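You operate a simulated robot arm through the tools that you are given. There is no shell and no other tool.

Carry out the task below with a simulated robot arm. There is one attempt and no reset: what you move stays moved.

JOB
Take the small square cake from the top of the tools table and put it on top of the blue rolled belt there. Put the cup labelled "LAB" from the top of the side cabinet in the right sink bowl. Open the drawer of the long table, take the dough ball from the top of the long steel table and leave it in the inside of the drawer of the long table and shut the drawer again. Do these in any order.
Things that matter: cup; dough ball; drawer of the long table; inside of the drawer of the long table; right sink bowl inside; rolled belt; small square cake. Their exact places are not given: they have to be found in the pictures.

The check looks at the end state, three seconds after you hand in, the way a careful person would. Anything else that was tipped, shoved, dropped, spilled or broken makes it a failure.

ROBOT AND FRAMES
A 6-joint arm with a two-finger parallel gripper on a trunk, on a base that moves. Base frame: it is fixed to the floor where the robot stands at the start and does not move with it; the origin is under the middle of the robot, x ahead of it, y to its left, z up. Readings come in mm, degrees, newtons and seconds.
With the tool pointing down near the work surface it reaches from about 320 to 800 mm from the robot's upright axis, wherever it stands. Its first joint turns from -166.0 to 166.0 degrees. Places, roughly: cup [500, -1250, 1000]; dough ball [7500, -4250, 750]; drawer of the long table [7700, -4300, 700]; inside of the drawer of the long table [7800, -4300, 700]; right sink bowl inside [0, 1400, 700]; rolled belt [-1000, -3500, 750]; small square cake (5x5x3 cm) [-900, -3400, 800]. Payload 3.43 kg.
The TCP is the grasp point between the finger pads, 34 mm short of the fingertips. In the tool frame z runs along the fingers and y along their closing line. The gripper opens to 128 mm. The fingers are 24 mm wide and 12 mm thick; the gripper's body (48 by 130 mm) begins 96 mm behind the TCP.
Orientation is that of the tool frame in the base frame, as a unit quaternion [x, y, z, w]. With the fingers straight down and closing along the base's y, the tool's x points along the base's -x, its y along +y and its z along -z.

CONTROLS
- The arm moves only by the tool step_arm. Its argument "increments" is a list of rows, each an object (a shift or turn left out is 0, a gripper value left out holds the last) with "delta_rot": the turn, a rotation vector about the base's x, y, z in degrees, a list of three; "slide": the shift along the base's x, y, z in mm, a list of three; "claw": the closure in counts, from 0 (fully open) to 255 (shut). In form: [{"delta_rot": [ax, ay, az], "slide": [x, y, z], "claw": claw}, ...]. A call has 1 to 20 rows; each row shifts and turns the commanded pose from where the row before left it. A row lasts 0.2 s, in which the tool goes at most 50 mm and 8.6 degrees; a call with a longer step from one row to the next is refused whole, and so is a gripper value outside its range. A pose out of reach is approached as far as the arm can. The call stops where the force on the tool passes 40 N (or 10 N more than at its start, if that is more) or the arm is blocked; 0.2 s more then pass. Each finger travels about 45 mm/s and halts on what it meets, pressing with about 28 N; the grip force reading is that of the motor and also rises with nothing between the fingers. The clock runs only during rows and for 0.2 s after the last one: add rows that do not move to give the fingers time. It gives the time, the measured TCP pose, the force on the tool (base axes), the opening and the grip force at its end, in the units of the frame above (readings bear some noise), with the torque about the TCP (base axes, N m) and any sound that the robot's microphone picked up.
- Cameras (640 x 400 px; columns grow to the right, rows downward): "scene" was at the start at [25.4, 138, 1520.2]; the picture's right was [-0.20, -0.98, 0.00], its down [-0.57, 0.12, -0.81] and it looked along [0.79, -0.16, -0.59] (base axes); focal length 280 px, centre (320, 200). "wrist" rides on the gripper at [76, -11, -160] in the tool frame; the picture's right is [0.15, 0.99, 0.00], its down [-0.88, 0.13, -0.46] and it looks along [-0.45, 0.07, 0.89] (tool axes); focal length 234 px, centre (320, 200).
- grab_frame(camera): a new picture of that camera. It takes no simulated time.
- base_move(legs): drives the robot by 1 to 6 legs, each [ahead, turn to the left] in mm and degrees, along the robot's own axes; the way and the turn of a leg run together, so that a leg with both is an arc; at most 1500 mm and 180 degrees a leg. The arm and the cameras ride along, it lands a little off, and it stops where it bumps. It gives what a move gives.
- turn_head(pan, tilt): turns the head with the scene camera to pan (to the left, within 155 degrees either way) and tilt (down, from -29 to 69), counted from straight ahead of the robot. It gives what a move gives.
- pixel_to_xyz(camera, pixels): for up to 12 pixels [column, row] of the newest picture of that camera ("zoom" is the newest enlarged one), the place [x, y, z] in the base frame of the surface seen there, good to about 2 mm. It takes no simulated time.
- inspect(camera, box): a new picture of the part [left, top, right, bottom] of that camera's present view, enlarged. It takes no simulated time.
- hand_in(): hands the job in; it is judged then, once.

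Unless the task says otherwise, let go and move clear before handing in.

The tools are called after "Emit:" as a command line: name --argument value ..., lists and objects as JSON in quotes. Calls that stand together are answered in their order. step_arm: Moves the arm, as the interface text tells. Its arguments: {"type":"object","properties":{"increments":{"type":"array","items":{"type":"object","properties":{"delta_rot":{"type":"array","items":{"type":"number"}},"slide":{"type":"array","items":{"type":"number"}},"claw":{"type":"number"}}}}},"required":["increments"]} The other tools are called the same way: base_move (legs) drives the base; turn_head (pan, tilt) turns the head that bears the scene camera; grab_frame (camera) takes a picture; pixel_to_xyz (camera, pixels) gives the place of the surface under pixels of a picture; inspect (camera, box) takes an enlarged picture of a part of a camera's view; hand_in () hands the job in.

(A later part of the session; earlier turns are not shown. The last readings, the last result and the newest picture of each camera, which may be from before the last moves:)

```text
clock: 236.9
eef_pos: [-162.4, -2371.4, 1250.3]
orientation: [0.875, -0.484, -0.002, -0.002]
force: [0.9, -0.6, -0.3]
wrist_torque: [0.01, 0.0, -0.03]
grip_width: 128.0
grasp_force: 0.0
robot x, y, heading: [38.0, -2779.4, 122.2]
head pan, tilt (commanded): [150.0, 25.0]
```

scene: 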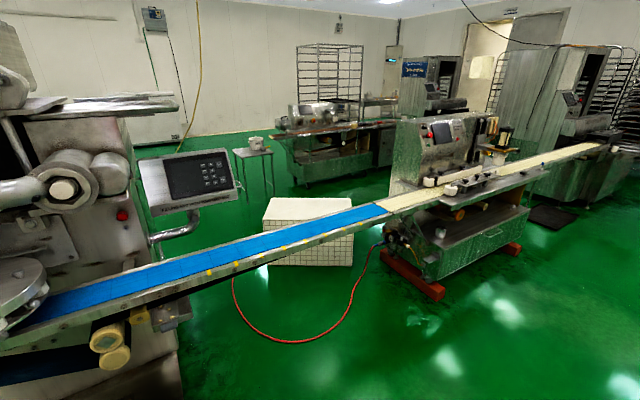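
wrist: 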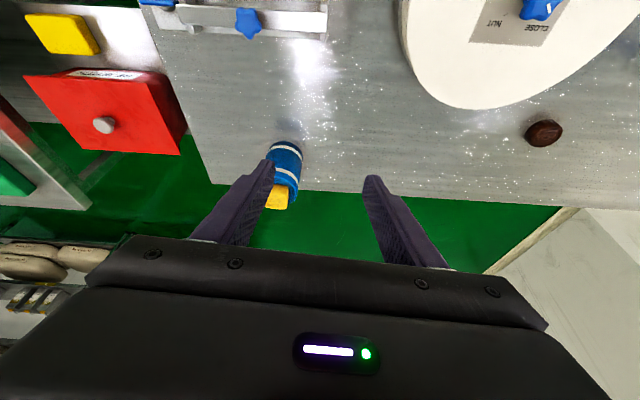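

Now at (38, -2779) heading 122°. I drive back along the lane, clear of the stool.

Emit:
base_move --legs '[[0, -2], [1000, 0], [950, 0]]'

Emit:
turn_head --pan -80 --tilt 25

Emit:
grab_frame --camera "scene"

```text
clock: 250.1
eef_pos: [-1174.3, -679.4, 1250.8]
orientation: [0.873, -0.487, -0.001, -0.002]
force: [-0.1, -0.1, 0.4]
wrist_torque: [-0.01, 0.0, 0.01]
grip_width: 128.1
grasp_force: 0.0
robot x, y, heading: [-980.1, -1089.8, 121.9]
head pan, tilt (commanded): [150.0, 25.0]
```

```text
clock: 253.4
eef_pos: [-1174.3, -678.4, 1249.7]
orientation: [0.873, -0.488, -0.001, -0.001]
force: [-0.5, 0.3, 0.4]
wrist_torque: [-0.04, 0.03, 0.0]
grip_width: 127.8
grasp_force: 0.0
robot x, y, heading: [-980.8, -1088.1, 121.6]
head pan, tilt (commanded): [-80.0, 25.0]
```

```text
taken
```

scene: 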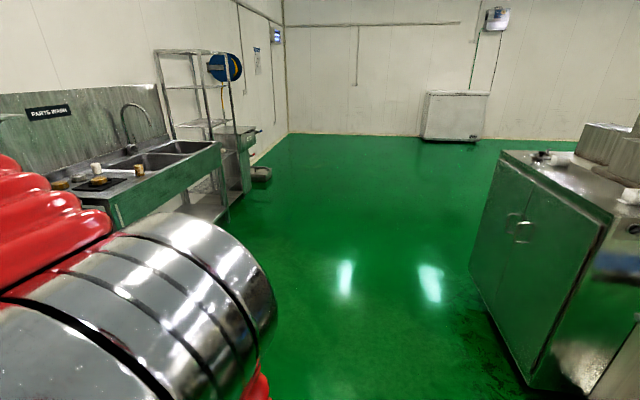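

Open floor lies between the sink and the cabinet. I turn right and drive across past the cabinet front.

Emit:
base_move --legs '[[0, -43], [0, -43], [1200, 0]]'

```text
clock: 267.0
eef_pos: [391.2, -150.2, 1250.2]
orientation: [-0.31, 0.951, -0.001, 0.001]
force: [0.8, 0.4, 0.1]
wrist_torque: [0.01, -0.03, 0.0]
grip_width: 128.2
grasp_force: 0.1
robot x, y, heading: [-2.0, -379.6, 36.3]
head pan, tilt (commanded): [-80.0, 25.0]
```

At (-2, -380) heading 36°. I continue another 1050 mm, then turn toward the far table in view.

Emit:
base_move --legs '[[1050, 0], [0, -35], [0, -35]]'

Emit:
turn_head --pan 0 --tilt 20

Emit:
grab_frame --camera "scene"

```text
clock: 278.9
eef_pos: [1194.2, -56.9, 1250.4]
orientation: [0.309, 0.951, -0.001, 0.001]
force: [-0.4, 1.5, -0.9]
wrist_torque: [-0.01, 0.01, 0.0]
grip_width: 128.2
grasp_force: 0.1
robot x, y, heading: [880.8, 274.8, -35.7]
head pan, tilt (commanded): [-80.0, 25.0]
```

```text
clock: 280.4
eef_pos: [1194.4, -57.6, 1251.2]
orientation: [0.309, 0.951, -0.002, 0.001]
force: [0.5, 0.6, -0.3]
wrist_torque: [-0.02, 0.01, -0.04]
grip_width: 128.2
grasp_force: 0.2
robot x, y, heading: [880.4, 273.8, -35.6]
head pan, tilt (commanded): [0.0, 20.0]
```

```text
taken
```

scene: 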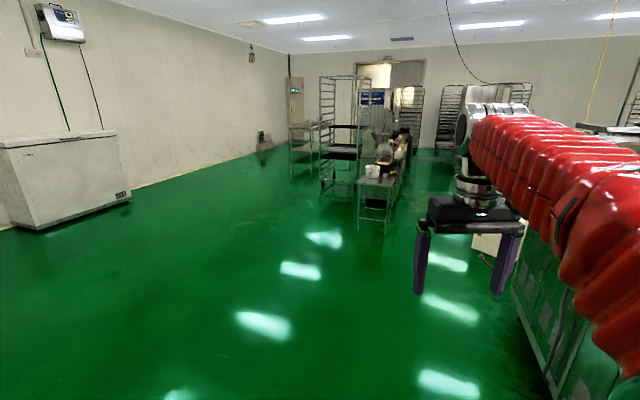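

Ahead, beyond a tall rack, a table shows at (303, 130). I zoom in there.

Emit:
inspect --camera "scene" --box '[260, 70, 420, 240]'

Emit:
pixel_to_xyz --camera "scene" --pixels '[[303, 128], [292, 150], [310, 165], [325, 190], [365, 190], [375, 175], [345, 140], [385, 225], [295, 175], [355, 185], [395, 170], [130, 195]]'

```text
2.35 times, centred on (340, 155) of scene
```

zoom: 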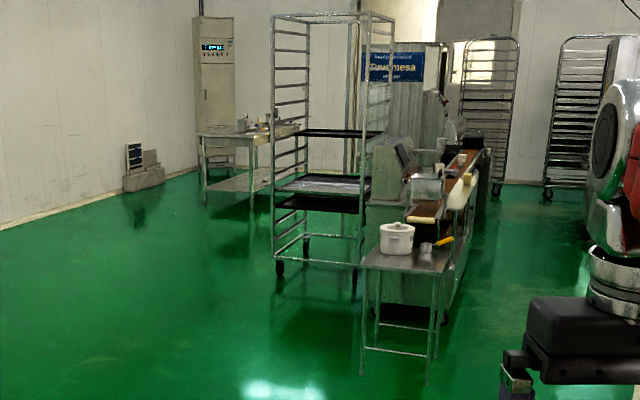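

```text
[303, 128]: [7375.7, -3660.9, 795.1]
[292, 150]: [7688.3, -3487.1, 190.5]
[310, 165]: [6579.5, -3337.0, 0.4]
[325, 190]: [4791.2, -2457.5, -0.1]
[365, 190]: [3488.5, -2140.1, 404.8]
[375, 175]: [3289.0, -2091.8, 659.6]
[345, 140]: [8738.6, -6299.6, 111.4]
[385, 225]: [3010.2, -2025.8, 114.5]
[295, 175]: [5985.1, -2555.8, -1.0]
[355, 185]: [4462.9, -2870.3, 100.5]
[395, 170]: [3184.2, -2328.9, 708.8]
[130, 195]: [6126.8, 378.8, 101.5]
```

The long table's near end is at about (7376, -3661, 795), left of the rack. I'll go around the rack on its open side: heading about -21° first.

Emit:
base_move --legs '[[0, 15], [1400, 0], [1300, 0]]'

Emit:
grab_frame --camera "scene"

```text
clock: 298.5
eef_pos: [3737.8, -945.8, 1250.9]
orientation: [0.193, 0.981, 0.0, 0.002]
force: [0.0, 1.4, 0.0]
wrist_torque: [0.0, -0.01, 0.04]
grip_width: 127.8
grasp_force: 0.1
robot x, y, heading: [3355.8, -699.4, -21.8]
head pan, tilt (commanded): [0.0, 20.0]
```

```text
taken
```

scene: 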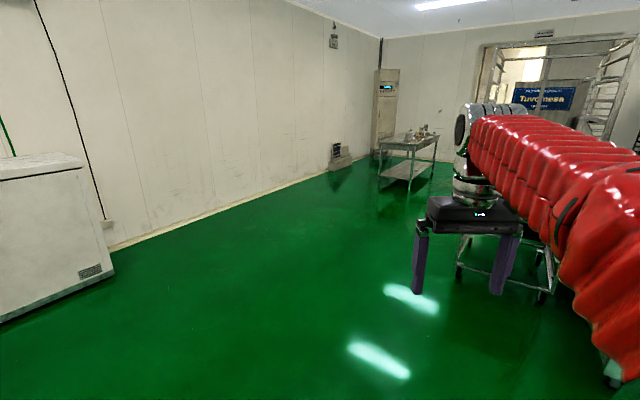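

The long table is clearly visible at (408, 145). I zoom to see its drawer side and measure corners.

Emit:
inspect --camera "scene" --box '[360, 110, 460, 210]'

Emit:
pixel_to_xyz --camera "scene" --pixels '[[382, 142], [437, 137], [410, 148], [408, 190], [382, 185], [433, 175], [430, 133], [460, 275], [545, 295], [395, 160]]'

```text
4.00 times, centred on (410, 160) of scene
```

zoom: 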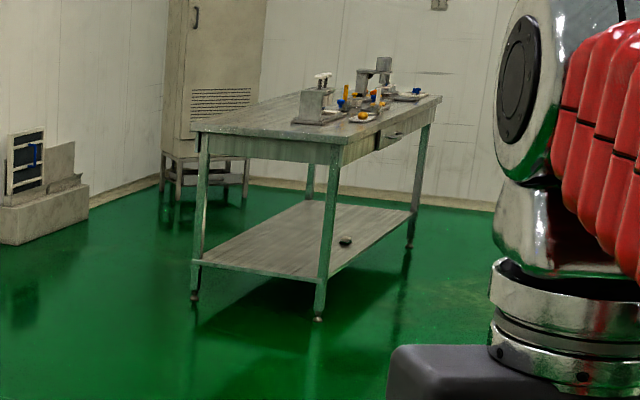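

```text
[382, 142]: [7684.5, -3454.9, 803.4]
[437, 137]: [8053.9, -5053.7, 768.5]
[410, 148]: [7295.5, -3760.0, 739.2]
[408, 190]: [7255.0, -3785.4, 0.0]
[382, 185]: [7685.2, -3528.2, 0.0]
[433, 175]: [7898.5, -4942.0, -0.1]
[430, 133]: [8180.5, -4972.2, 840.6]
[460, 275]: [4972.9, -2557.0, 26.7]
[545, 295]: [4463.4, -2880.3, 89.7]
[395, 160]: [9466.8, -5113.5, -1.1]
```

The long side with the drawer faces -u (u ≈ 3900, w from -7120 to -8660), so I'll approach from that side. I continue around the rack.

Emit:
base_move --legs '[[0, 2.6], [1450, 0]]'

Emit:
base_move --legs '[[0, -36]]'

Emit:
grab_frame --camera "scene"

```text
clock: 308.0
eef_pos: [5088.9, -1346.7, 1251.0]
orientation: [0.151, 0.989, 0.0, 0.002]
force: [0.9, -0.4, -0.5]
wrist_torque: [0.03, -0.02, -0.04]
grip_width: 128.1
grasp_force: 0.0
robot x, y, heading: [4683.5, -1130.0, -16.9]
head pan, tilt (commanded): [0.0, 20.0]
```

```text
clock: 310.9
eef_pos: [4884.8, -1545.6, 1251.5]
orientation: [0.453, 0.892, -0.002, 0.002]
force: [0.8, 0.7, 0.5]
wrist_torque: [0.01, -0.03, 0.0]
grip_width: 128.1
grasp_force: 0.1
robot x, y, heading: [4703.0, -1117.1, -53.1]
head pan, tilt (commanded): [0.0, 20.0]
```

```text
taken
```

scene: 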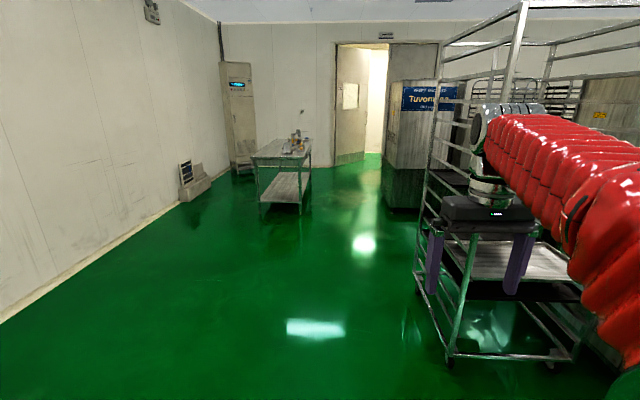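

The lane ahead is open with the rack on the right. I measure the rack's nearest posts to keep clear.

Emit:
pixel_to_xyz --camera "scene" --pixels '[[447, 355], [418, 285], [520, 10], [445, 60], [425, 200], [462, 260], [255, 160], [302, 160], [300, 215], [385, 205]]'

Emit:
inspect --camera "scene" --box '[230, 110, 350, 220]'

```text
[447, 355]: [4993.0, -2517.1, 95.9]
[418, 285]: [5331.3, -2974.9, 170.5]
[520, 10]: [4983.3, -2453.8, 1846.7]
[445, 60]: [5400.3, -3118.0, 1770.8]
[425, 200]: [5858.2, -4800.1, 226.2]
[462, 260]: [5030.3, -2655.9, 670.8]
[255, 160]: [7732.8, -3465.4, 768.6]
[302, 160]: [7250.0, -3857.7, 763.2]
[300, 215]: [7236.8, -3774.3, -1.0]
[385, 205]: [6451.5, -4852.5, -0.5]
```

```text
3.64 times, centred on (290, 165) of scene
```

zoom: 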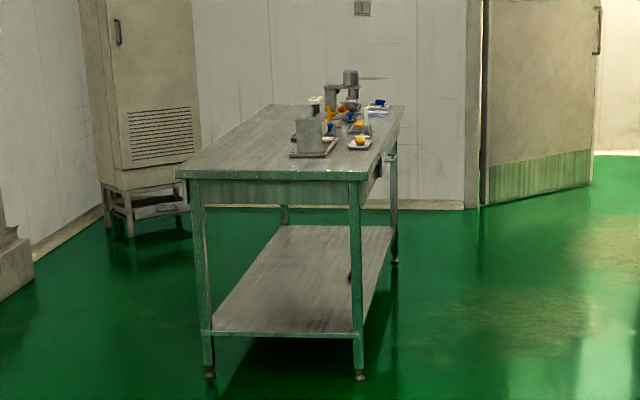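

The rack's side is at u ≈ 2790; my lane at u ≈ 3250 is clear. I drive toward the table in stages.

Emit:
base_move --legs '[[0, -4.5], [1500, 0]]'

Emit:
grab_frame --camera "scene"

```text
clock: 321.0
eef_pos: [5639.4, -2803.7, 1252.6]
orientation: [0.488, 0.873, -0.001, 0.001]
force: [-0.8, -0.6, 0.0]
wrist_torque: [-0.01, -0.01, 0.01]
grip_width: 128.1
grasp_force: 0.0
robot x, y, heading: [5495.2, -2368.5, -57.9]
head pan, tilt (commanded): [0.0, 20.0]
```

```text
taken
```

scene: 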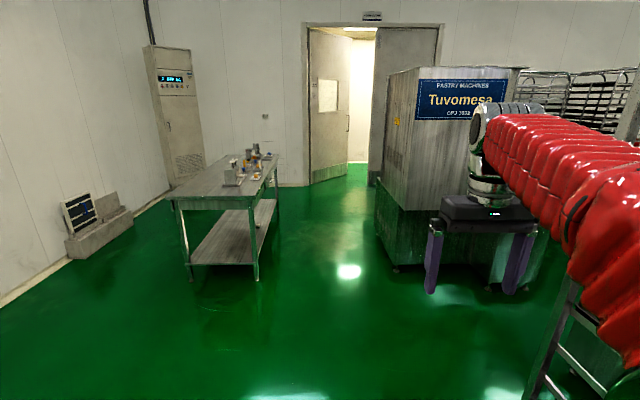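

The table and the Tuvomesa machine frame the lane ahead. I continue forward.

Emit:
base_move --legs '[[1400, 0]]'

Emit:
turn_head --pan 20 --tilt 25

Emit:
grab_frame --camera "scene"

```text
clock: 330.3
eef_pos: [6411.8, -4016.9, 1252.2]
orientation: [0.486, 0.874, -0.001, 0.002]
force: [0.2, -0.1, 0.3]
wrist_torque: [0.05, -0.01, 0.03]
grip_width: 128.1
grasp_force: 0.1
robot x, y, heading: [6266.7, -3582.0, -57.6]
head pan, tilt (commanded): [0.0, 20.0]
```

```text
clock: 331.1
eef_pos: [6412.4, -4016.5, 1252.7]
orientation: [0.486, 0.874, -0.001, 0.001]
force: [0.0, -0.5, 0.4]
wrist_torque: [0.02, 0.0, 0.0]
grip_width: 127.6
grasp_force: 0.1
robot x, y, heading: [6262.7, -3578.7, -57.4]
head pan, tilt (commanded): [20.0, 25.0]
```

```text
taken
```

scene: 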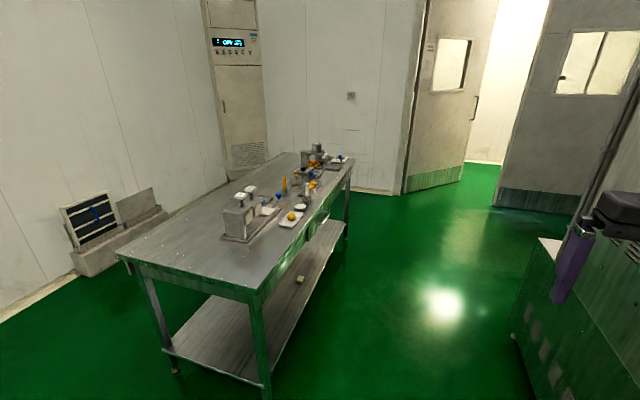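

Now the table's drawer side shows at right, around (320, 220). I zoom in on the table top and the drawer.

Emit:
inspect --camera "scene" --box '[210, 130, 370, 260]'

Emit:
inspect --camera "scene" --box '[270, 135, 360, 200]'

```text
3.08 times, centred on (290, 195) of scene
```

zoom: 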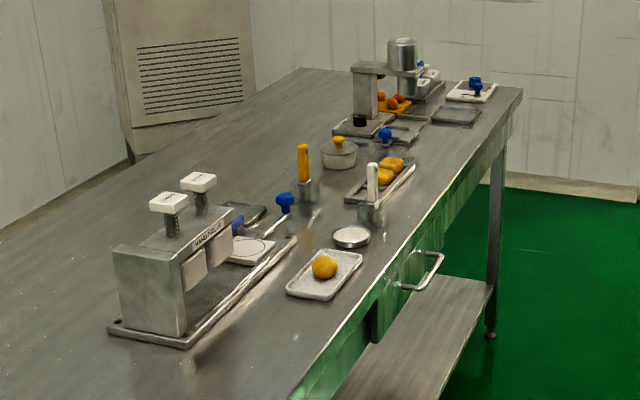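

```text
6.15 times, centred on (315, 168) of scene
```

zoom: 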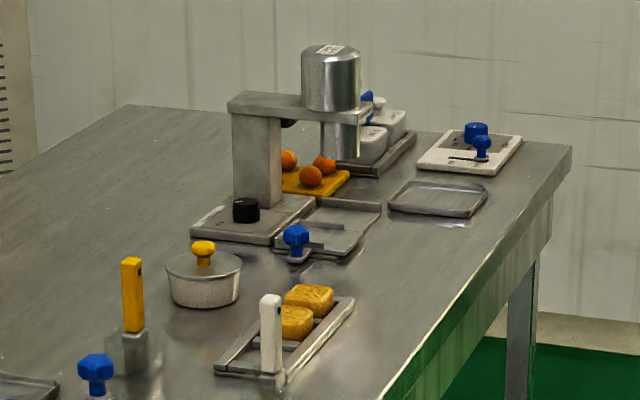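

A ball lies on a white tray near the front edge at zoom-1 (324, 266), above the drawer with a bow handle at (420, 275); other orange balls lie farther under a press. I measure them.

Emit:
inspect --camera "scene" --box '[210, 130, 370, 260]'

Emit:
pixel_to_xyz --camera "zoom" --pixels '[[324, 262], [324, 266], [300, 290], [440, 262], [405, 288], [375, 320], [380, 97], [405, 100], [495, 150], [300, 385], [365, 290], [350, 237]]'

```text
3.08 times, centred on (290, 195) of scene
```

zoom: 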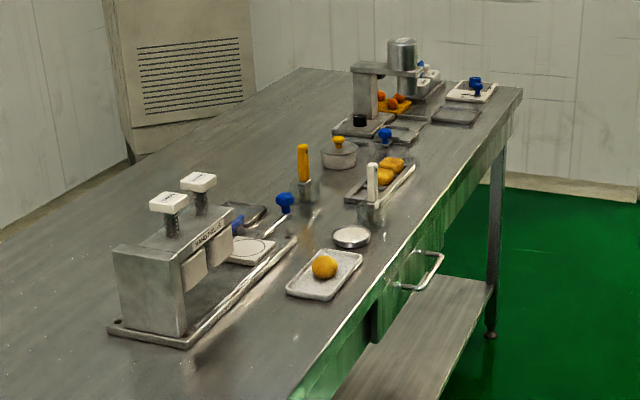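

```text
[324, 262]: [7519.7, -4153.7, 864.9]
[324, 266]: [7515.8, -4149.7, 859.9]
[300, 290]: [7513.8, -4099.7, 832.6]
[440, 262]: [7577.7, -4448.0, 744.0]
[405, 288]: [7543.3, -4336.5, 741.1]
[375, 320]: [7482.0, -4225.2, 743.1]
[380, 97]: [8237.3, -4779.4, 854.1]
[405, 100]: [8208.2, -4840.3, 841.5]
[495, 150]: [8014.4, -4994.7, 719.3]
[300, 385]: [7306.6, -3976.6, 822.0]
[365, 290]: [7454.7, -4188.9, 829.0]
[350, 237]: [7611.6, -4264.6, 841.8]
```

Ball ≈ (7518, -4152), table edge u ≈ 3899, handle bar near (7560, -4392) at z ≈ 742, drawer's left edge at (7482, -4225). I check the door leaf and machine positions before driving on and turning.

Emit:
pixel_to_xyz --camera "scene" --pixels '[[405, 192], [460, 180], [500, 200], [545, 240], [515, 335], [440, 80], [580, 60], [350, 190], [590, 215], [350, 250]]'

```text
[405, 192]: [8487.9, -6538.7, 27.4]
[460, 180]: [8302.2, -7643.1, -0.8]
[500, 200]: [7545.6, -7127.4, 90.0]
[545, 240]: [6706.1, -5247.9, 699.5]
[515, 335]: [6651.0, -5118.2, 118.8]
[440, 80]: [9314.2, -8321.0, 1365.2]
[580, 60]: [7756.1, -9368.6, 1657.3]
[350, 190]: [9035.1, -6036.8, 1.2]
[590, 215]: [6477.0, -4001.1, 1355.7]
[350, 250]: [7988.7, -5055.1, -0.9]
```

The door is far and the machine's face is at u ≈ 2720, so there's room. I drive 1290 mm ahead and turn left to face the table's drawer side.

Emit:
base_move --legs '[[1290, 0], [0, 46], [0, 45]]'

Emit:
turn_head --pan 0 --tilt 40

Emit:
grab_frame --camera "scene"

Emit:
grab_frame --camera "wrist"

```text
clock: 345.4
eef_pos: [7372.1, -4506.5, 1253.5]
orientation: [-0.278, 0.96, 0.0, 0.002]
force: [0.2, -0.3, 0.2]
wrist_torque: [0.02, 0.0, 0.0]
grip_width: 127.9
grasp_force: 0.1
robot x, y, heading: [6964.3, -4701.5, 32.6]
head pan, tilt (commanded): [20.0, 25.0]
```

```text
clock: 346.3
eef_pos: [7371.5, -4506.9, 1252.3]
orientation: [-0.278, 0.96, 0.0, 0.002]
force: [0.1, -0.4, -0.6]
wrist_torque: [0.0, 0.0, 0.0]
grip_width: 128.1
grasp_force: 0.0
robot x, y, heading: [6965.3, -4704.0, 32.3]
head pan, tilt (commanded): [0.0, 40.0]
```

```text
taken
```

scene: 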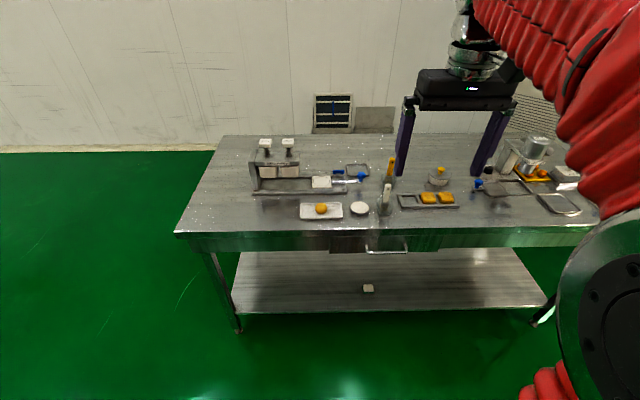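

```text
taken
```

wrist: 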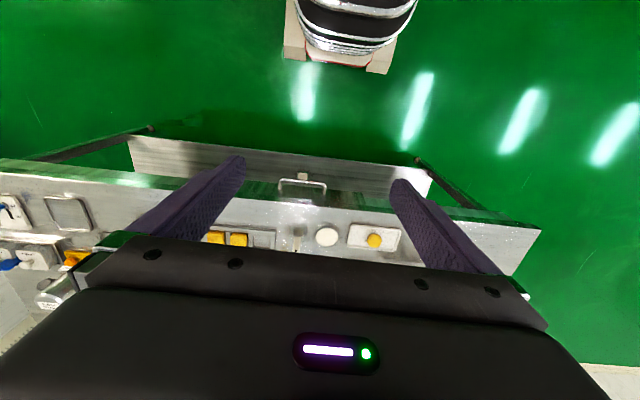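

Facing the table at u 3213, w -7767. The drawer with its handle is at (388, 247) and the ball on its tray at (321, 209). I zoom in on both.

Emit:
inspect --camera "scene" --box '[320, 215, 450, 265]'

Emit:
pixel_to_xyz --camera "zoom" --pixels '[[220, 150], [420, 150], [320, 180], [320, 155], [320, 130], [60, 130], [560, 130], [320, 90], [240, 185], [415, 175], [320, 185], [180, 165]]'

Emit:
inspect --camera "scene" --box '[290, 190, 380, 230]'

```text
4.92 times, centred on (385, 240) of scene
```

zoom: 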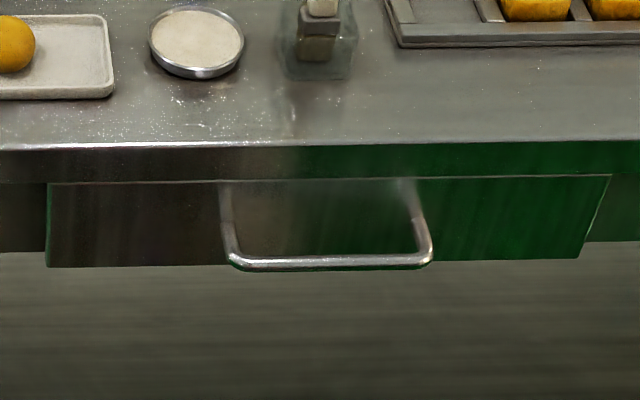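

```text
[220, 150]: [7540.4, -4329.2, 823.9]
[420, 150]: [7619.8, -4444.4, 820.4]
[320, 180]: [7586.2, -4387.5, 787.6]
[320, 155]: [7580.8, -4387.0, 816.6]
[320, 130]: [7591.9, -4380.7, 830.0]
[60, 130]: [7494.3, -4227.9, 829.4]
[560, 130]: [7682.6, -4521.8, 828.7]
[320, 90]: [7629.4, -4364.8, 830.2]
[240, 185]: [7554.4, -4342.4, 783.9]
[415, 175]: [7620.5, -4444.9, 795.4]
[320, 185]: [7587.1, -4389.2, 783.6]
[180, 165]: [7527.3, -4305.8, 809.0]
```

```text
7.11 times, centred on (335, 210) of scene
```

zoom: 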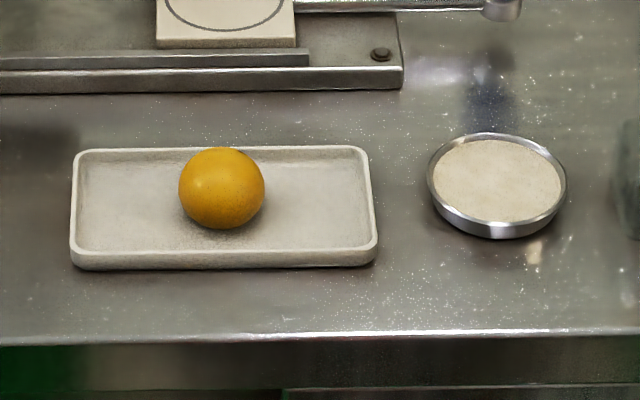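

I measure the ball and tray first, then the handle.

Emit:
pixel_to_xyz --camera "zoom" --pixels '[[222, 150], [222, 175], [182, 188], [262, 188], [222, 220], [110, 200], [330, 210], [72, 250], [375, 245], [222, 300], [80, 155], [365, 150]]'

Emit:
inspect --camera "scene" --box '[320, 225, 450, 265]'

```text
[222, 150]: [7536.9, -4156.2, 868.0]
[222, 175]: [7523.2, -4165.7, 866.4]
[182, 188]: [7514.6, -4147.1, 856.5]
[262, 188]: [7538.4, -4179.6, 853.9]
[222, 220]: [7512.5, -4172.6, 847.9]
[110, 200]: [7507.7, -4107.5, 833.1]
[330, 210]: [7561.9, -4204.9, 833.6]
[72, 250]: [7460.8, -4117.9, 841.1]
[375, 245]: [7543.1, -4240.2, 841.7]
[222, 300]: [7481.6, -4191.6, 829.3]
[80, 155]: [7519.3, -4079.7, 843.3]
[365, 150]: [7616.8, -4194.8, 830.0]
```

```text
4.92 times, centred on (385, 245) of scene
```

zoom: 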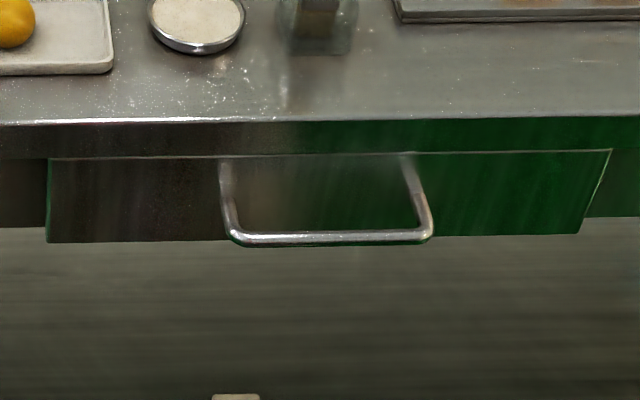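

Emit:
pixel_to_xyz --camera "zoom" --pixels '[[240, 239], [330, 239], [415, 236], [228, 195], [424, 195], [330, 200], [120, 200], [520, 200], [52, 200], [598, 180], [330, 157], [100, 238]]'

```text
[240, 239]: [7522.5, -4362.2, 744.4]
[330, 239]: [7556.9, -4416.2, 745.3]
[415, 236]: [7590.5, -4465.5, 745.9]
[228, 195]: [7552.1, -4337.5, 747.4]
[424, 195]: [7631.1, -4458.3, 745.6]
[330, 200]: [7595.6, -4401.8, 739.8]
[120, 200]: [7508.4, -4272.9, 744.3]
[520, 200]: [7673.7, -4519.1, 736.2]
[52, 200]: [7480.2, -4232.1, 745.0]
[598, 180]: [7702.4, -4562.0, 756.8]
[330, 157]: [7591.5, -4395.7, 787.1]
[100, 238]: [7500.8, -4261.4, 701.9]
```

Key numbers: handle bar at u ≈ 3868, z ≈ 742, from w -7790 to -7915; drawer face u 3904, table edge u 3899, top z 829.5. The gap behind the bar (31 mm) fits one finger. I lower the arm in front of the table and turn the gripper 90° so it closes along the pulling direction, with a narrow opening.

Emit:
step_arm --increments '[{"slide": [0, 0, -40]}, {"slide": [0, 0, -40]}, {"slide": [0, 0, -40]}, {"slide": [0, 0, -40]}, {"slide": [0, 0, -40]}, {"slide": [0, 0, -40]}, {"slide": [0, 0, -40]}, {"slide": [0, 0, -40], "claw": 183}, {"delta_rot": [0, 0, -8]}, {"delta_rot": [0, 0, -8]}, {"delta_rot": [0, 0, -8]}, {"delta_rot": [0, 0, -8]}, {"delta_rot": [0, 0, -8]}, {"delta_rot": [0, 0, -8]}, {"delta_rot": [0, 0, -8]}, {"delta_rot": [0, 0, -8]}, {"delta_rot": [0, 0, -8]}, {"delta_rot": [0, 0, -8]}, {"delta_rot": [0, 0, -8]}, {}]'

Emit:
grab_frame --camera "wrist"

Emit:
grab_frame --camera "scene"

```text
clock: 350.5
eef_pos: [7371.0, -4507.5, 933.9]
orientation: [0.468, 0.884, -0.003, 0.001]
force: [0.2, 0.5, 1.0]
wrist_torque: [0.02, 0.03, 0.02]
grip_width: 36.2
grasp_force: 0.1
robot x, y, heading: [6960.3, -4699.6, 32.4]
head pan, tilt (commanded): [0.0, 40.0]
```

```text
taken
```

wrist: 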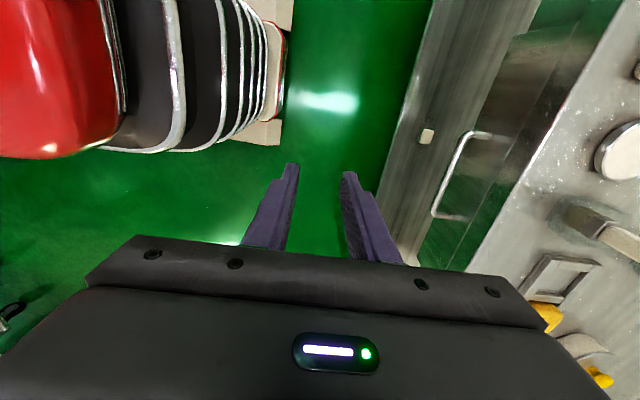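

```text
taken
```

scene: 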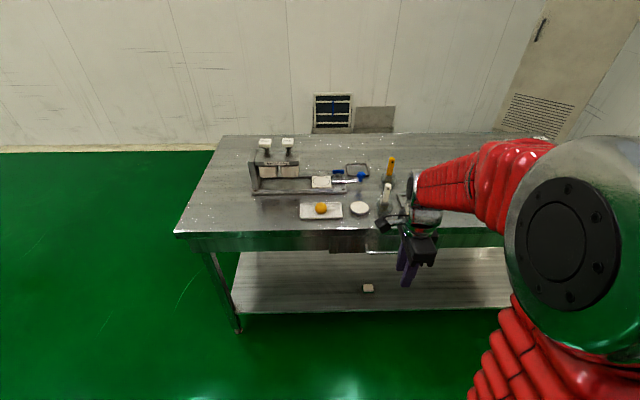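

The gripper now closes along 34°, opening 36 mm, with the handle visible at (465, 170) in the wrist view. I approach to about 40 mm short of the handle, fingertips well above the table.

Emit:
step_arm --increments '[{"slide": [36, 18.2, -10]}, {"slide": [36, 18.2, -10]}, {"slide": [36, 18.2, -5]}, {"slide": [36, 18.2, 0], "delta_rot": [0, 0, -0.7]}, {}]'

Emit:
grab_frame --camera "wrist"

```text
clock: 351.7
eef_pos: [7512.4, -4434.7, 906.0]
orientation: [0.473, 0.881, -0.001, 0.0]
force: [0.1, 0.8, 0.0]
wrist_torque: [-0.01, 0.03, 0.03]
grip_width: 36.1
grasp_force: 0.1
robot x, y, heading: [6961.4, -4702.8, 32.3]
head pan, tilt (commanded): [0.0, 40.0]
```

```text
taken
```

wrist: 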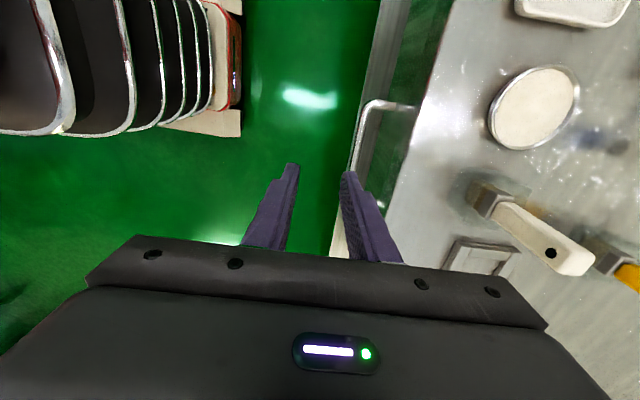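

I zoom in on the handle and table edge from the wrist camera for a close measurement.

Emit:
inspect --camera "wrist" --box '[320, 80, 480, 200]'

Emit:
pixel_to_xyz --camera "zoom" --pixels '[[170, 180], [158, 220], [185, 130], [230, 85], [300, 95], [330, 180], [345, 220], [370, 180], [250, 200], [480, 120], [410, 60], [300, 300]]'

```text
3.33 times, centred on (400, 140) of wrist
```

zoom: 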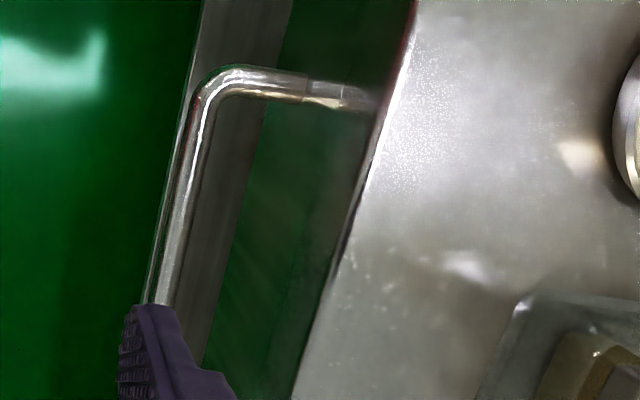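

```text
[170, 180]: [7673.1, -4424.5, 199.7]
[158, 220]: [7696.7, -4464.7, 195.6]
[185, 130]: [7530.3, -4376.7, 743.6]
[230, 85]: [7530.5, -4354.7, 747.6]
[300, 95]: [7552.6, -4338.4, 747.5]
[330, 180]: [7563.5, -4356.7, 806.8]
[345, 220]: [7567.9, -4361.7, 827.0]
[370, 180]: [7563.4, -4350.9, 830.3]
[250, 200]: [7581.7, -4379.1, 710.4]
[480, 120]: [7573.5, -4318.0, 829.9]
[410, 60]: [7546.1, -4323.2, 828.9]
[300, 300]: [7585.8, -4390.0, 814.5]
```

Emit:
pixel_to_xyz --camera "zoom" --pixels '[[180, 190], [186, 190], [192, 190], [196, 190], [165, 260], [170, 260], [176, 260], [180, 260], [215, 80], [260, 75], [325, 250], [330, 240]]'

```text
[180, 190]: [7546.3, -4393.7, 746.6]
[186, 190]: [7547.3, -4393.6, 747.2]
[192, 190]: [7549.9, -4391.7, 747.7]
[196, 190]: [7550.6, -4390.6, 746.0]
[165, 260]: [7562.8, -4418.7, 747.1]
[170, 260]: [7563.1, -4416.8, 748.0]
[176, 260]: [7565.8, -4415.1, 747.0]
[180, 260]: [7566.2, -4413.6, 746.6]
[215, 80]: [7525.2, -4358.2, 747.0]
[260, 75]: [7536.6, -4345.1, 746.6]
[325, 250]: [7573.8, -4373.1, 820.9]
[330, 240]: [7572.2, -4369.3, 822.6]
```

Close up, the bar spans u 3867–3875 with its top at z 747 and the table edge is at u ≈ 3902. I place the TCP at u 3864 so the inner finger drops midway in the gap, and check before lowering.

Emit:
step_arm --increments '[{"slide": [20.8, 10.8, 0]}, {"slide": [20.8, 10.8, 0]}, {}]'

Emit:
grab_frame --camera "wrist"

Emit:
inspect --camera "wrist" --box '[260, 100, 420, 260]'

```text
clock: 352.5
eef_pos: [7557.2, -4413.1, 905.6]
orientation: [0.473, 0.881, -0.002, 0.001]
force: [-0.2, -0.2, 0.9]
wrist_torque: [0.0, 0.0, -0.05]
grip_width: 36.0
grasp_force: 0.1
robot x, y, heading: [6964.0, -4701.0, 32.5]
head pan, tilt (commanded): [0.0, 40.0]
```

```text
taken
```

wrist: 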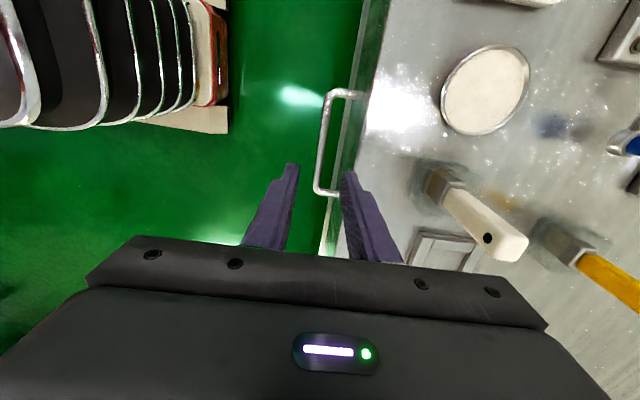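

```text
2.50 times, centred on (340, 180) of wrist
```

zoom: 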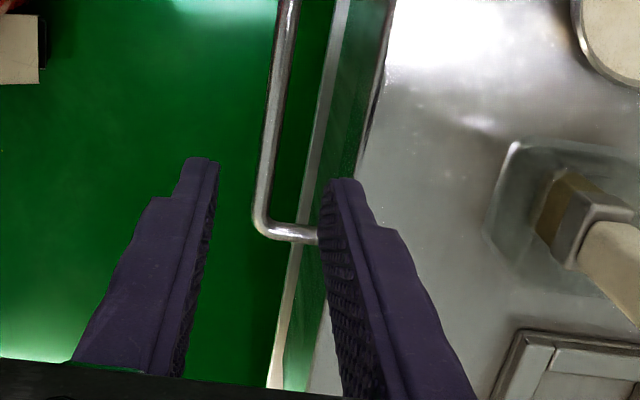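

Emit:
pixel_to_xyz --camera "zoom" --pixels '[[266, 130], [272, 130], [278, 130], [284, 130], [258, 210], [268, 215], [365, 130], [372, 120], [360, 150], [330, 150], [345, 185], [200, 165]]'

```text
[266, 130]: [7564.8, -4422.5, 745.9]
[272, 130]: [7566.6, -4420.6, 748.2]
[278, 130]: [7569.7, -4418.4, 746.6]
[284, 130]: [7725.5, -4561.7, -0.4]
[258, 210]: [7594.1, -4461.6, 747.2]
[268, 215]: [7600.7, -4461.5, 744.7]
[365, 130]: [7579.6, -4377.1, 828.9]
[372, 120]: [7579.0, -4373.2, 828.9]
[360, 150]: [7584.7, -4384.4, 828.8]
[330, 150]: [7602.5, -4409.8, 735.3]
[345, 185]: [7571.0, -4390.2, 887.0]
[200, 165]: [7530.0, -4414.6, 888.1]
```

The inner finger is nearly centred in the gap (bar back u 3875, edge u ≈ 3903). I shift back 1.5 mm and descend carefully.

Emit:
step_arm --increments '[{"slide": [-1.3, -0.8, -20]}, {"slide": [0, 0, -20]}, {"slide": [0, 0, -12]}, {"slide": [0, 0, -10]}, {"slide": [0, 0, -10]}, {"slide": [0, 0, -10]}, {"slide": [0, 0, -10]}, {}]'

Emit:
inspect --camera "wrist" --box '[260, 100, 420, 260]'

```text
clock: 354.3
eef_pos: [7555.7, -4412.0, 817.2]
orientation: [0.473, 0.881, -0.002, 0.001]
force: [0.5, -0.1, 0.8]
wrist_torque: [0.02, 0.0, 0.01]
grip_width: 36.0
grasp_force: 0.0
robot x, y, heading: [6964.7, -4700.8, 32.5]
head pan, tilt (commanded): [0.0, 40.0]
```

```text
2.50 times, centred on (340, 180) of wrist
```

zoom: 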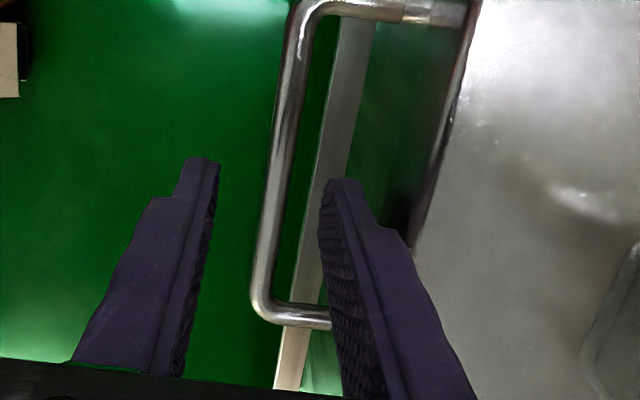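

The inner finger has passed the table edge cleanly and the bar runs between the fingers. I descend the remaining 55 mm.

Emit:
step_arm --increments '[{"slide": [0, 0, -12]}, {"slide": [0, 0, -12]}, {"slide": [0, 0, -12]}, {"slide": [0, 0, -12]}, {"slide": [0, 0, -7]}, {}]'

Emit:
inspect --camera "wrist" --box '[240, 80, 440, 260]'

Emit:
inspect --camera "scene" --box '[350, 170, 470, 270]'

```text
clock: 355.7
eef_pos: [7554.7, -4415.3, 762.1]
orientation: [0.472, 0.881, -0.002, 0.002]
force: [0.9, -0.3, -0.1]
wrist_torque: [0.02, -0.01, -0.02]
grip_width: 36.0
grasp_force: 0.0
robot x, y, heading: [6964.5, -4703.3, 32.5]
head pan, tilt (commanded): [0.0, 40.0]
```

```text
2.22 times, centred on (340, 170) of wrist
```

zoom: 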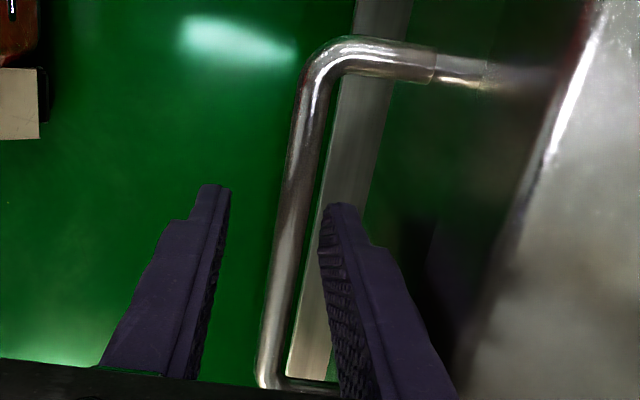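

```text
4.00 times, centred on (410, 220) of scene
```

zoom: 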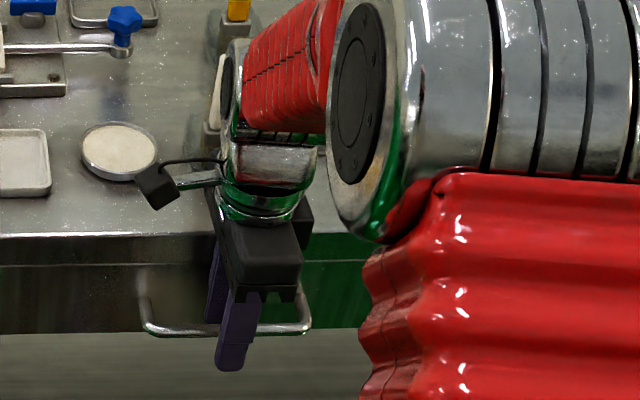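

The bar lies between the fingers. I close on it.

Emit:
step_arm --increments '[{"claw": 255}, {}, {}, {}, {}]'

```text
clock: 356.9
eef_pos: [7554.3, -4413.3, 761.9]
orientation: [0.473, 0.881, -0.001, 0.001]
force: [-0.4, -0.9, 0.7]
wrist_torque: [-0.09, -0.07, 0.43]
grip_width: 11.7
grasp_force: 44.8
robot x, y, heading: [6964.3, -4702.5, 32.5]
head pan, tilt (commanded): [0.0, 40.0]
```

The bar is gripped (11.7 mm). I pull straight out a little first and check the force.

Emit:
step_arm --increments '[{"slide": [-3.3, -2.2, 0]}, {"slide": [-5, -3.3, 0]}, {"slide": [-6.7, -4.4, 0]}, {"slide": [-8.3, -5.5, 0]}, {"slide": [-8.3, -5.5, 0]}, {}]'

Emit:
grab_frame --camera "scene"

```text
clock: 358.3
eef_pos: [7522.5, -4433.8, 762.5]
orientation: [0.472, 0.882, -0.001, 0.001]
force: [-6.8, 11.1, 21.7]
wrist_torque: [0.63, 0.42, 0.38]
grip_width: 12.0
grasp_force: 45.4
robot x, y, heading: [6961.3, -4701.5, 32.8]
head pan, tilt (commanded): [0.0, 40.0]
```

```text
taken
```

scene: 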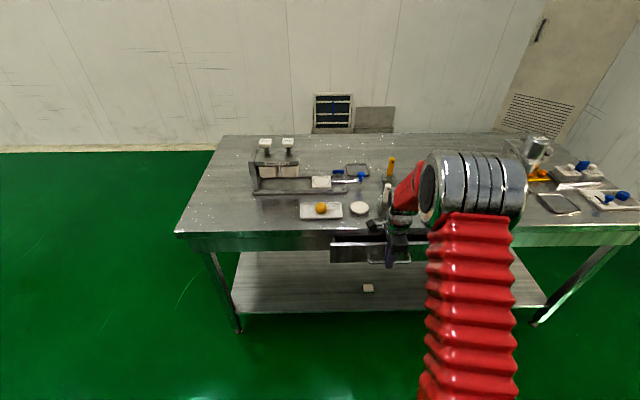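

The drawer has started to open, but clamping the bar builds up a sideways and upward force (13 N and 22 N). I loosen the fingers to hook the bar loosely instead of clamping it.

Emit:
step_arm --increments '[{"claw": 215}, {}, {}]'

Emit:
inspect --camera "wrist" --box '[240, 80, 440, 260]'

```text
clock: 359.1
eef_pos: [7524.1, -4433.6, 762.8]
orientation: [0.473, 0.881, -0.003, 0.001]
force: [-0.1, 0.7, 0.1]
wrist_torque: [0.01, -0.01, 0.02]
grip_width: 20.1
grasp_force: 0.0
robot x, y, heading: [6964.8, -4703.2, 32.6]
head pan, tilt (commanded): [0.0, 40.0]
```

```text
2.22 times, centred on (340, 170) of wrist
```

zoom: 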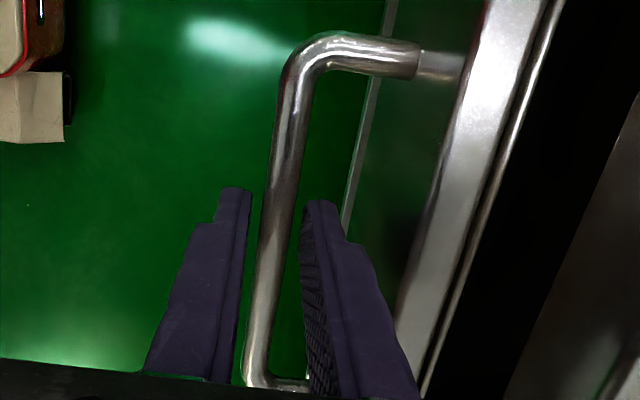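

The force is gone, with the bar loosely between the fingers (20 mm). I pull on with the inner finger as a hook, 100 mm.

Emit:
step_arm --increments '[{"slide": [-4.2, -2.8, 0]}, {"slide": [-6.7, -4.4, 0]}, {"slide": [-8.3, -5.5, 0]}, {"slide": [-8.3, -5.5, 0]}, {"slide": [-8.3, -5.5, 0]}, {"slide": [-8.3, -5.5, 0]}, {"slide": [-8.3, -5.5, 0]}, {"slide": [-8.3, -5.5, 0]}, {"slide": [-8.3, -5.5, 0]}, {"slide": [-8.3, -5.5, 0]}, {"slide": [-6.7, -4.4, 0]}, {}]'

Emit:
grab_frame --camera "scene"

Emit:
grab_frame --camera "wrist"

```text
clock: 361.7
eef_pos: [7439.9, -4489.3, 762.7]
orientation: [0.472, 0.881, -0.002, 0.0]
force: [-0.2, 0.4, -0.2]
wrist_torque: [0.02, -0.02, -0.02]
grip_width: 20.2
grasp_force: 0.1
robot x, y, heading: [6963.2, -4700.4, 32.3]
head pan, tilt (commanded): [0.0, 40.0]
```

```text
taken
```

scene: 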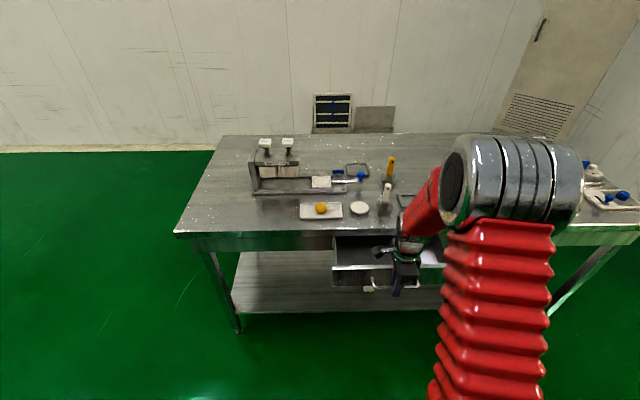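

```text
taken
```

wrist: 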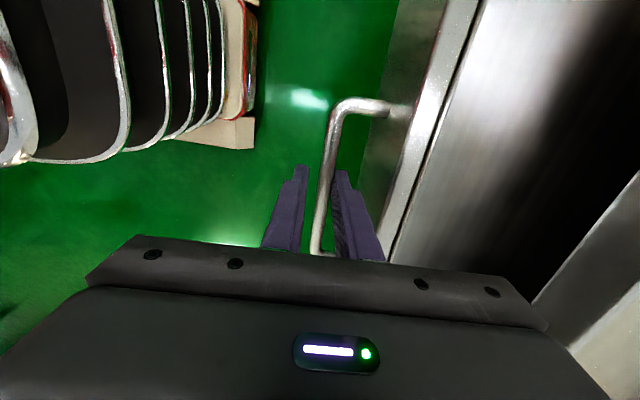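

The drawer slides smoothly (about 140 mm open). I pull another ~110 mm.

Emit:
step_arm --increments '[{"slide": [-4.2, -2.8, 0]}, {"slide": [-6.7, -4.4, 0]}, {"slide": [-8.3, -5.5, 0]}, {"slide": [-8.3, -5.5, 0]}, {"slide": [-8.3, -5.5, 0]}, {"slide": [-8.3, -5.5, 0]}, {"slide": [-8.3, -5.5, 0]}, {"slide": [-8.3, -5.5, 0]}, {"slide": [-8.3, -5.5, 0]}, {"slide": [-8.3, -5.5, 0]}, {"slide": [-8.3, -5.5, 0]}, {"slide": [-6.7, -4.4, 0]}, {}]'

Emit:
grab_frame --camera "scene"

Emit:
grab_frame --camera "wrist"

```text
clock: 364.5
eef_pos: [7347.3, -4550.4, 762.7]
orientation: [0.472, 0.881, -0.002, 0.001]
force: [0.1, 0.3, 0.2]
wrist_torque: [0.0, 0.01, 0.0]
grip_width: 20.2
grasp_force: 0.1
robot x, y, heading: [6964.1, -4702.7, 32.4]
head pan, tilt (commanded): [0.0, 40.0]
```

```text
taken
```

scene: 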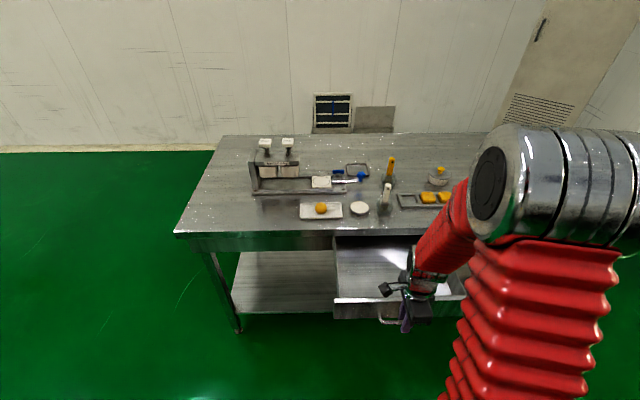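

```text
taken
```

wrist: 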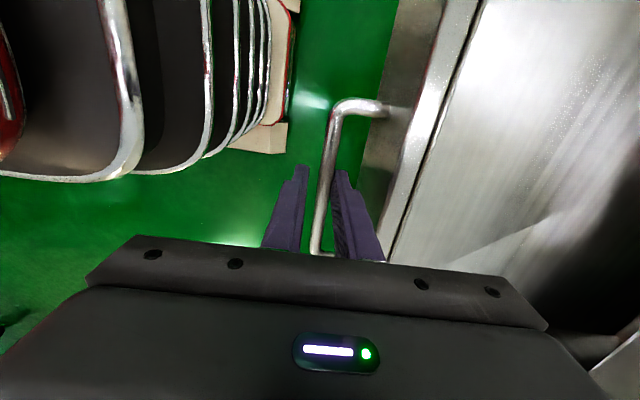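

The drawer is about 250 mm open and looks empty inside. I free the fingers from the bar, lift, and turn the gripper back by 90° in front of the table.

Emit:
step_arm --increments '[{"slide": [3.3, 2.2, 0]}, {"slide": [0, 0, 10]}, {"slide": [0, 0, 25]}, {"slide": [0, 0, 40]}, {"slide": [0, 0, 45]}, {"slide": [0, 0, 45]}, {"slide": [0, 0, 45]}, {"slide": [0, 0, 30]}, {}]'

Emit:
step_arm --increments '[{"delta_rot": [0, 0, 8.2], "claw": 60}, {"delta_rot": [0, 0, 8.2], "slide": [-10, 15, 0]}, {"delta_rot": [0, 0, 8.2], "slide": [-10, 15, 0]}, {"delta_rot": [0, 0, 8.2], "slide": [-10, 15, 0]}, {"delta_rot": [0, 0, 8.2], "slide": [-10, 15, 0]}, {"delta_rot": [0, 0, 8.2], "slide": [-10, 15, 0]}, {"delta_rot": [0, 0, 8.2], "slide": [-10, 15, 0]}, {"delta_rot": [0, 0, 8.2], "slide": [-10, 15, 0]}, {"delta_rot": [0, 0, 8.2], "slide": [-10, 15, 0]}, {"delta_rot": [0, 0, 8.2], "slide": [-10, 15, 0]}, {"delta_rot": [0, 0, 8.2], "slide": [-10, 15, 0]}, {}]'

Emit:
grab_frame --camera "scene"

Emit:
grab_frame --camera "wrist"

```text
clock: 366.5
eef_pos: [7349.9, -4546.5, 1006.4]
orientation: [0.473, 0.881, -0.002, 0.001]
force: [-0.3, 1.0, -0.4]
wrist_torque: [0.03, 0.0, -0.06]
grip_width: 20.2
grasp_force: 0.1
robot x, y, heading: [6965.8, -4701.1, 32.0]
head pan, tilt (commanded): [0.0, 40.0]
```

```text
clock: 369.1
eef_pos: [7249.4, -4396.3, 1002.1]
orientation: [-0.292, 0.956, 0.0, 0.002]
force: [0.0, 0.3, -0.4]
wrist_torque: [-0.02, -0.02, -0.05]
grip_width: 97.8
grasp_force: 0.1
robot x, y, heading: [6960.9, -4705.4, 32.4]
head pan, tilt (commanded): [0.0, 40.0]
```

```text
taken
```

scene: 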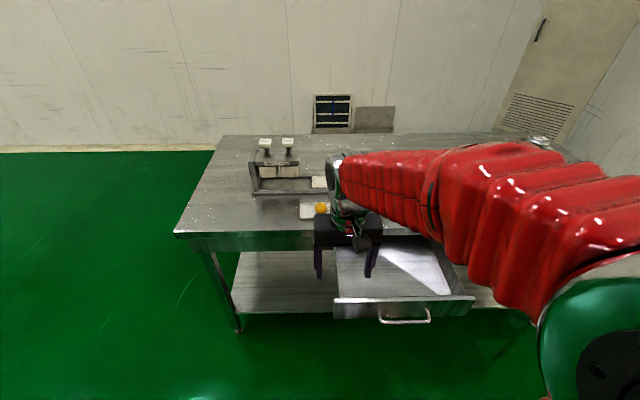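

```text
taken
```

wrist: 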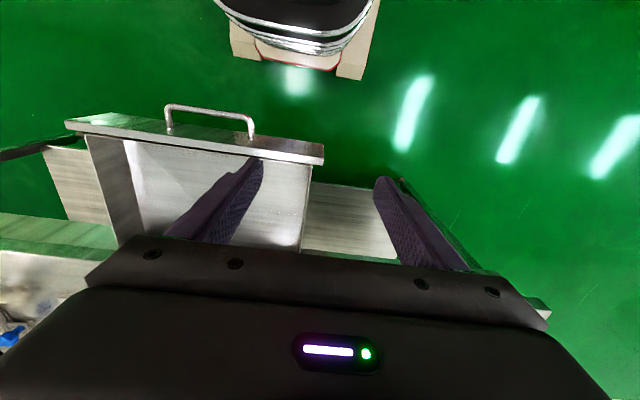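

The gripper is turned back and the drawer stands open. Before reaching for the ball I measure the machine beside the tray for clearance.

Emit:
pixel_to_xyz --camera "scene" --pixels '[[265, 142], [290, 142], [258, 165], [298, 165], [255, 188], [300, 190], [318, 182], [321, 207], [303, 217], [310, 192], [280, 175], [250, 175]]'

Emit:
inspect --camera "scene" --box '[240, 130, 350, 225]'

```text
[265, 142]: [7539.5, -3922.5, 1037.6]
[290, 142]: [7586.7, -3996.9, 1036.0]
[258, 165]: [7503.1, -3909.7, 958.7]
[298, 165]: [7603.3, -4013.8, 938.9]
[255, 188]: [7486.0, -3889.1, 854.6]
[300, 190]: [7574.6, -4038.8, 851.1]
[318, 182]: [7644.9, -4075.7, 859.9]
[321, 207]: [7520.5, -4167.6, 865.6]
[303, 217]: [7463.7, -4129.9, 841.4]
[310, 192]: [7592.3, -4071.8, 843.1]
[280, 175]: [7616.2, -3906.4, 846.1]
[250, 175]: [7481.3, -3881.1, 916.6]
```

```text
4.21 times, centred on (295, 178) of scene
```

zoom: 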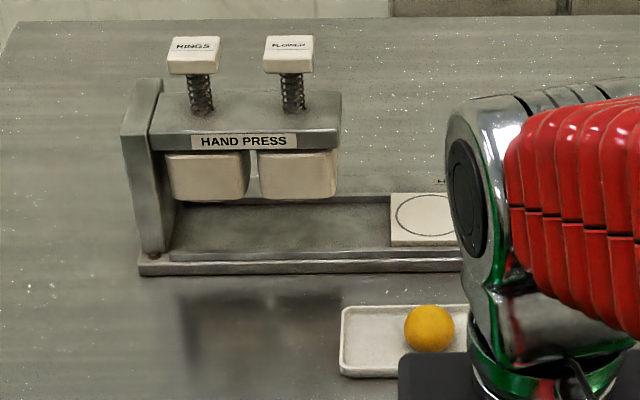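

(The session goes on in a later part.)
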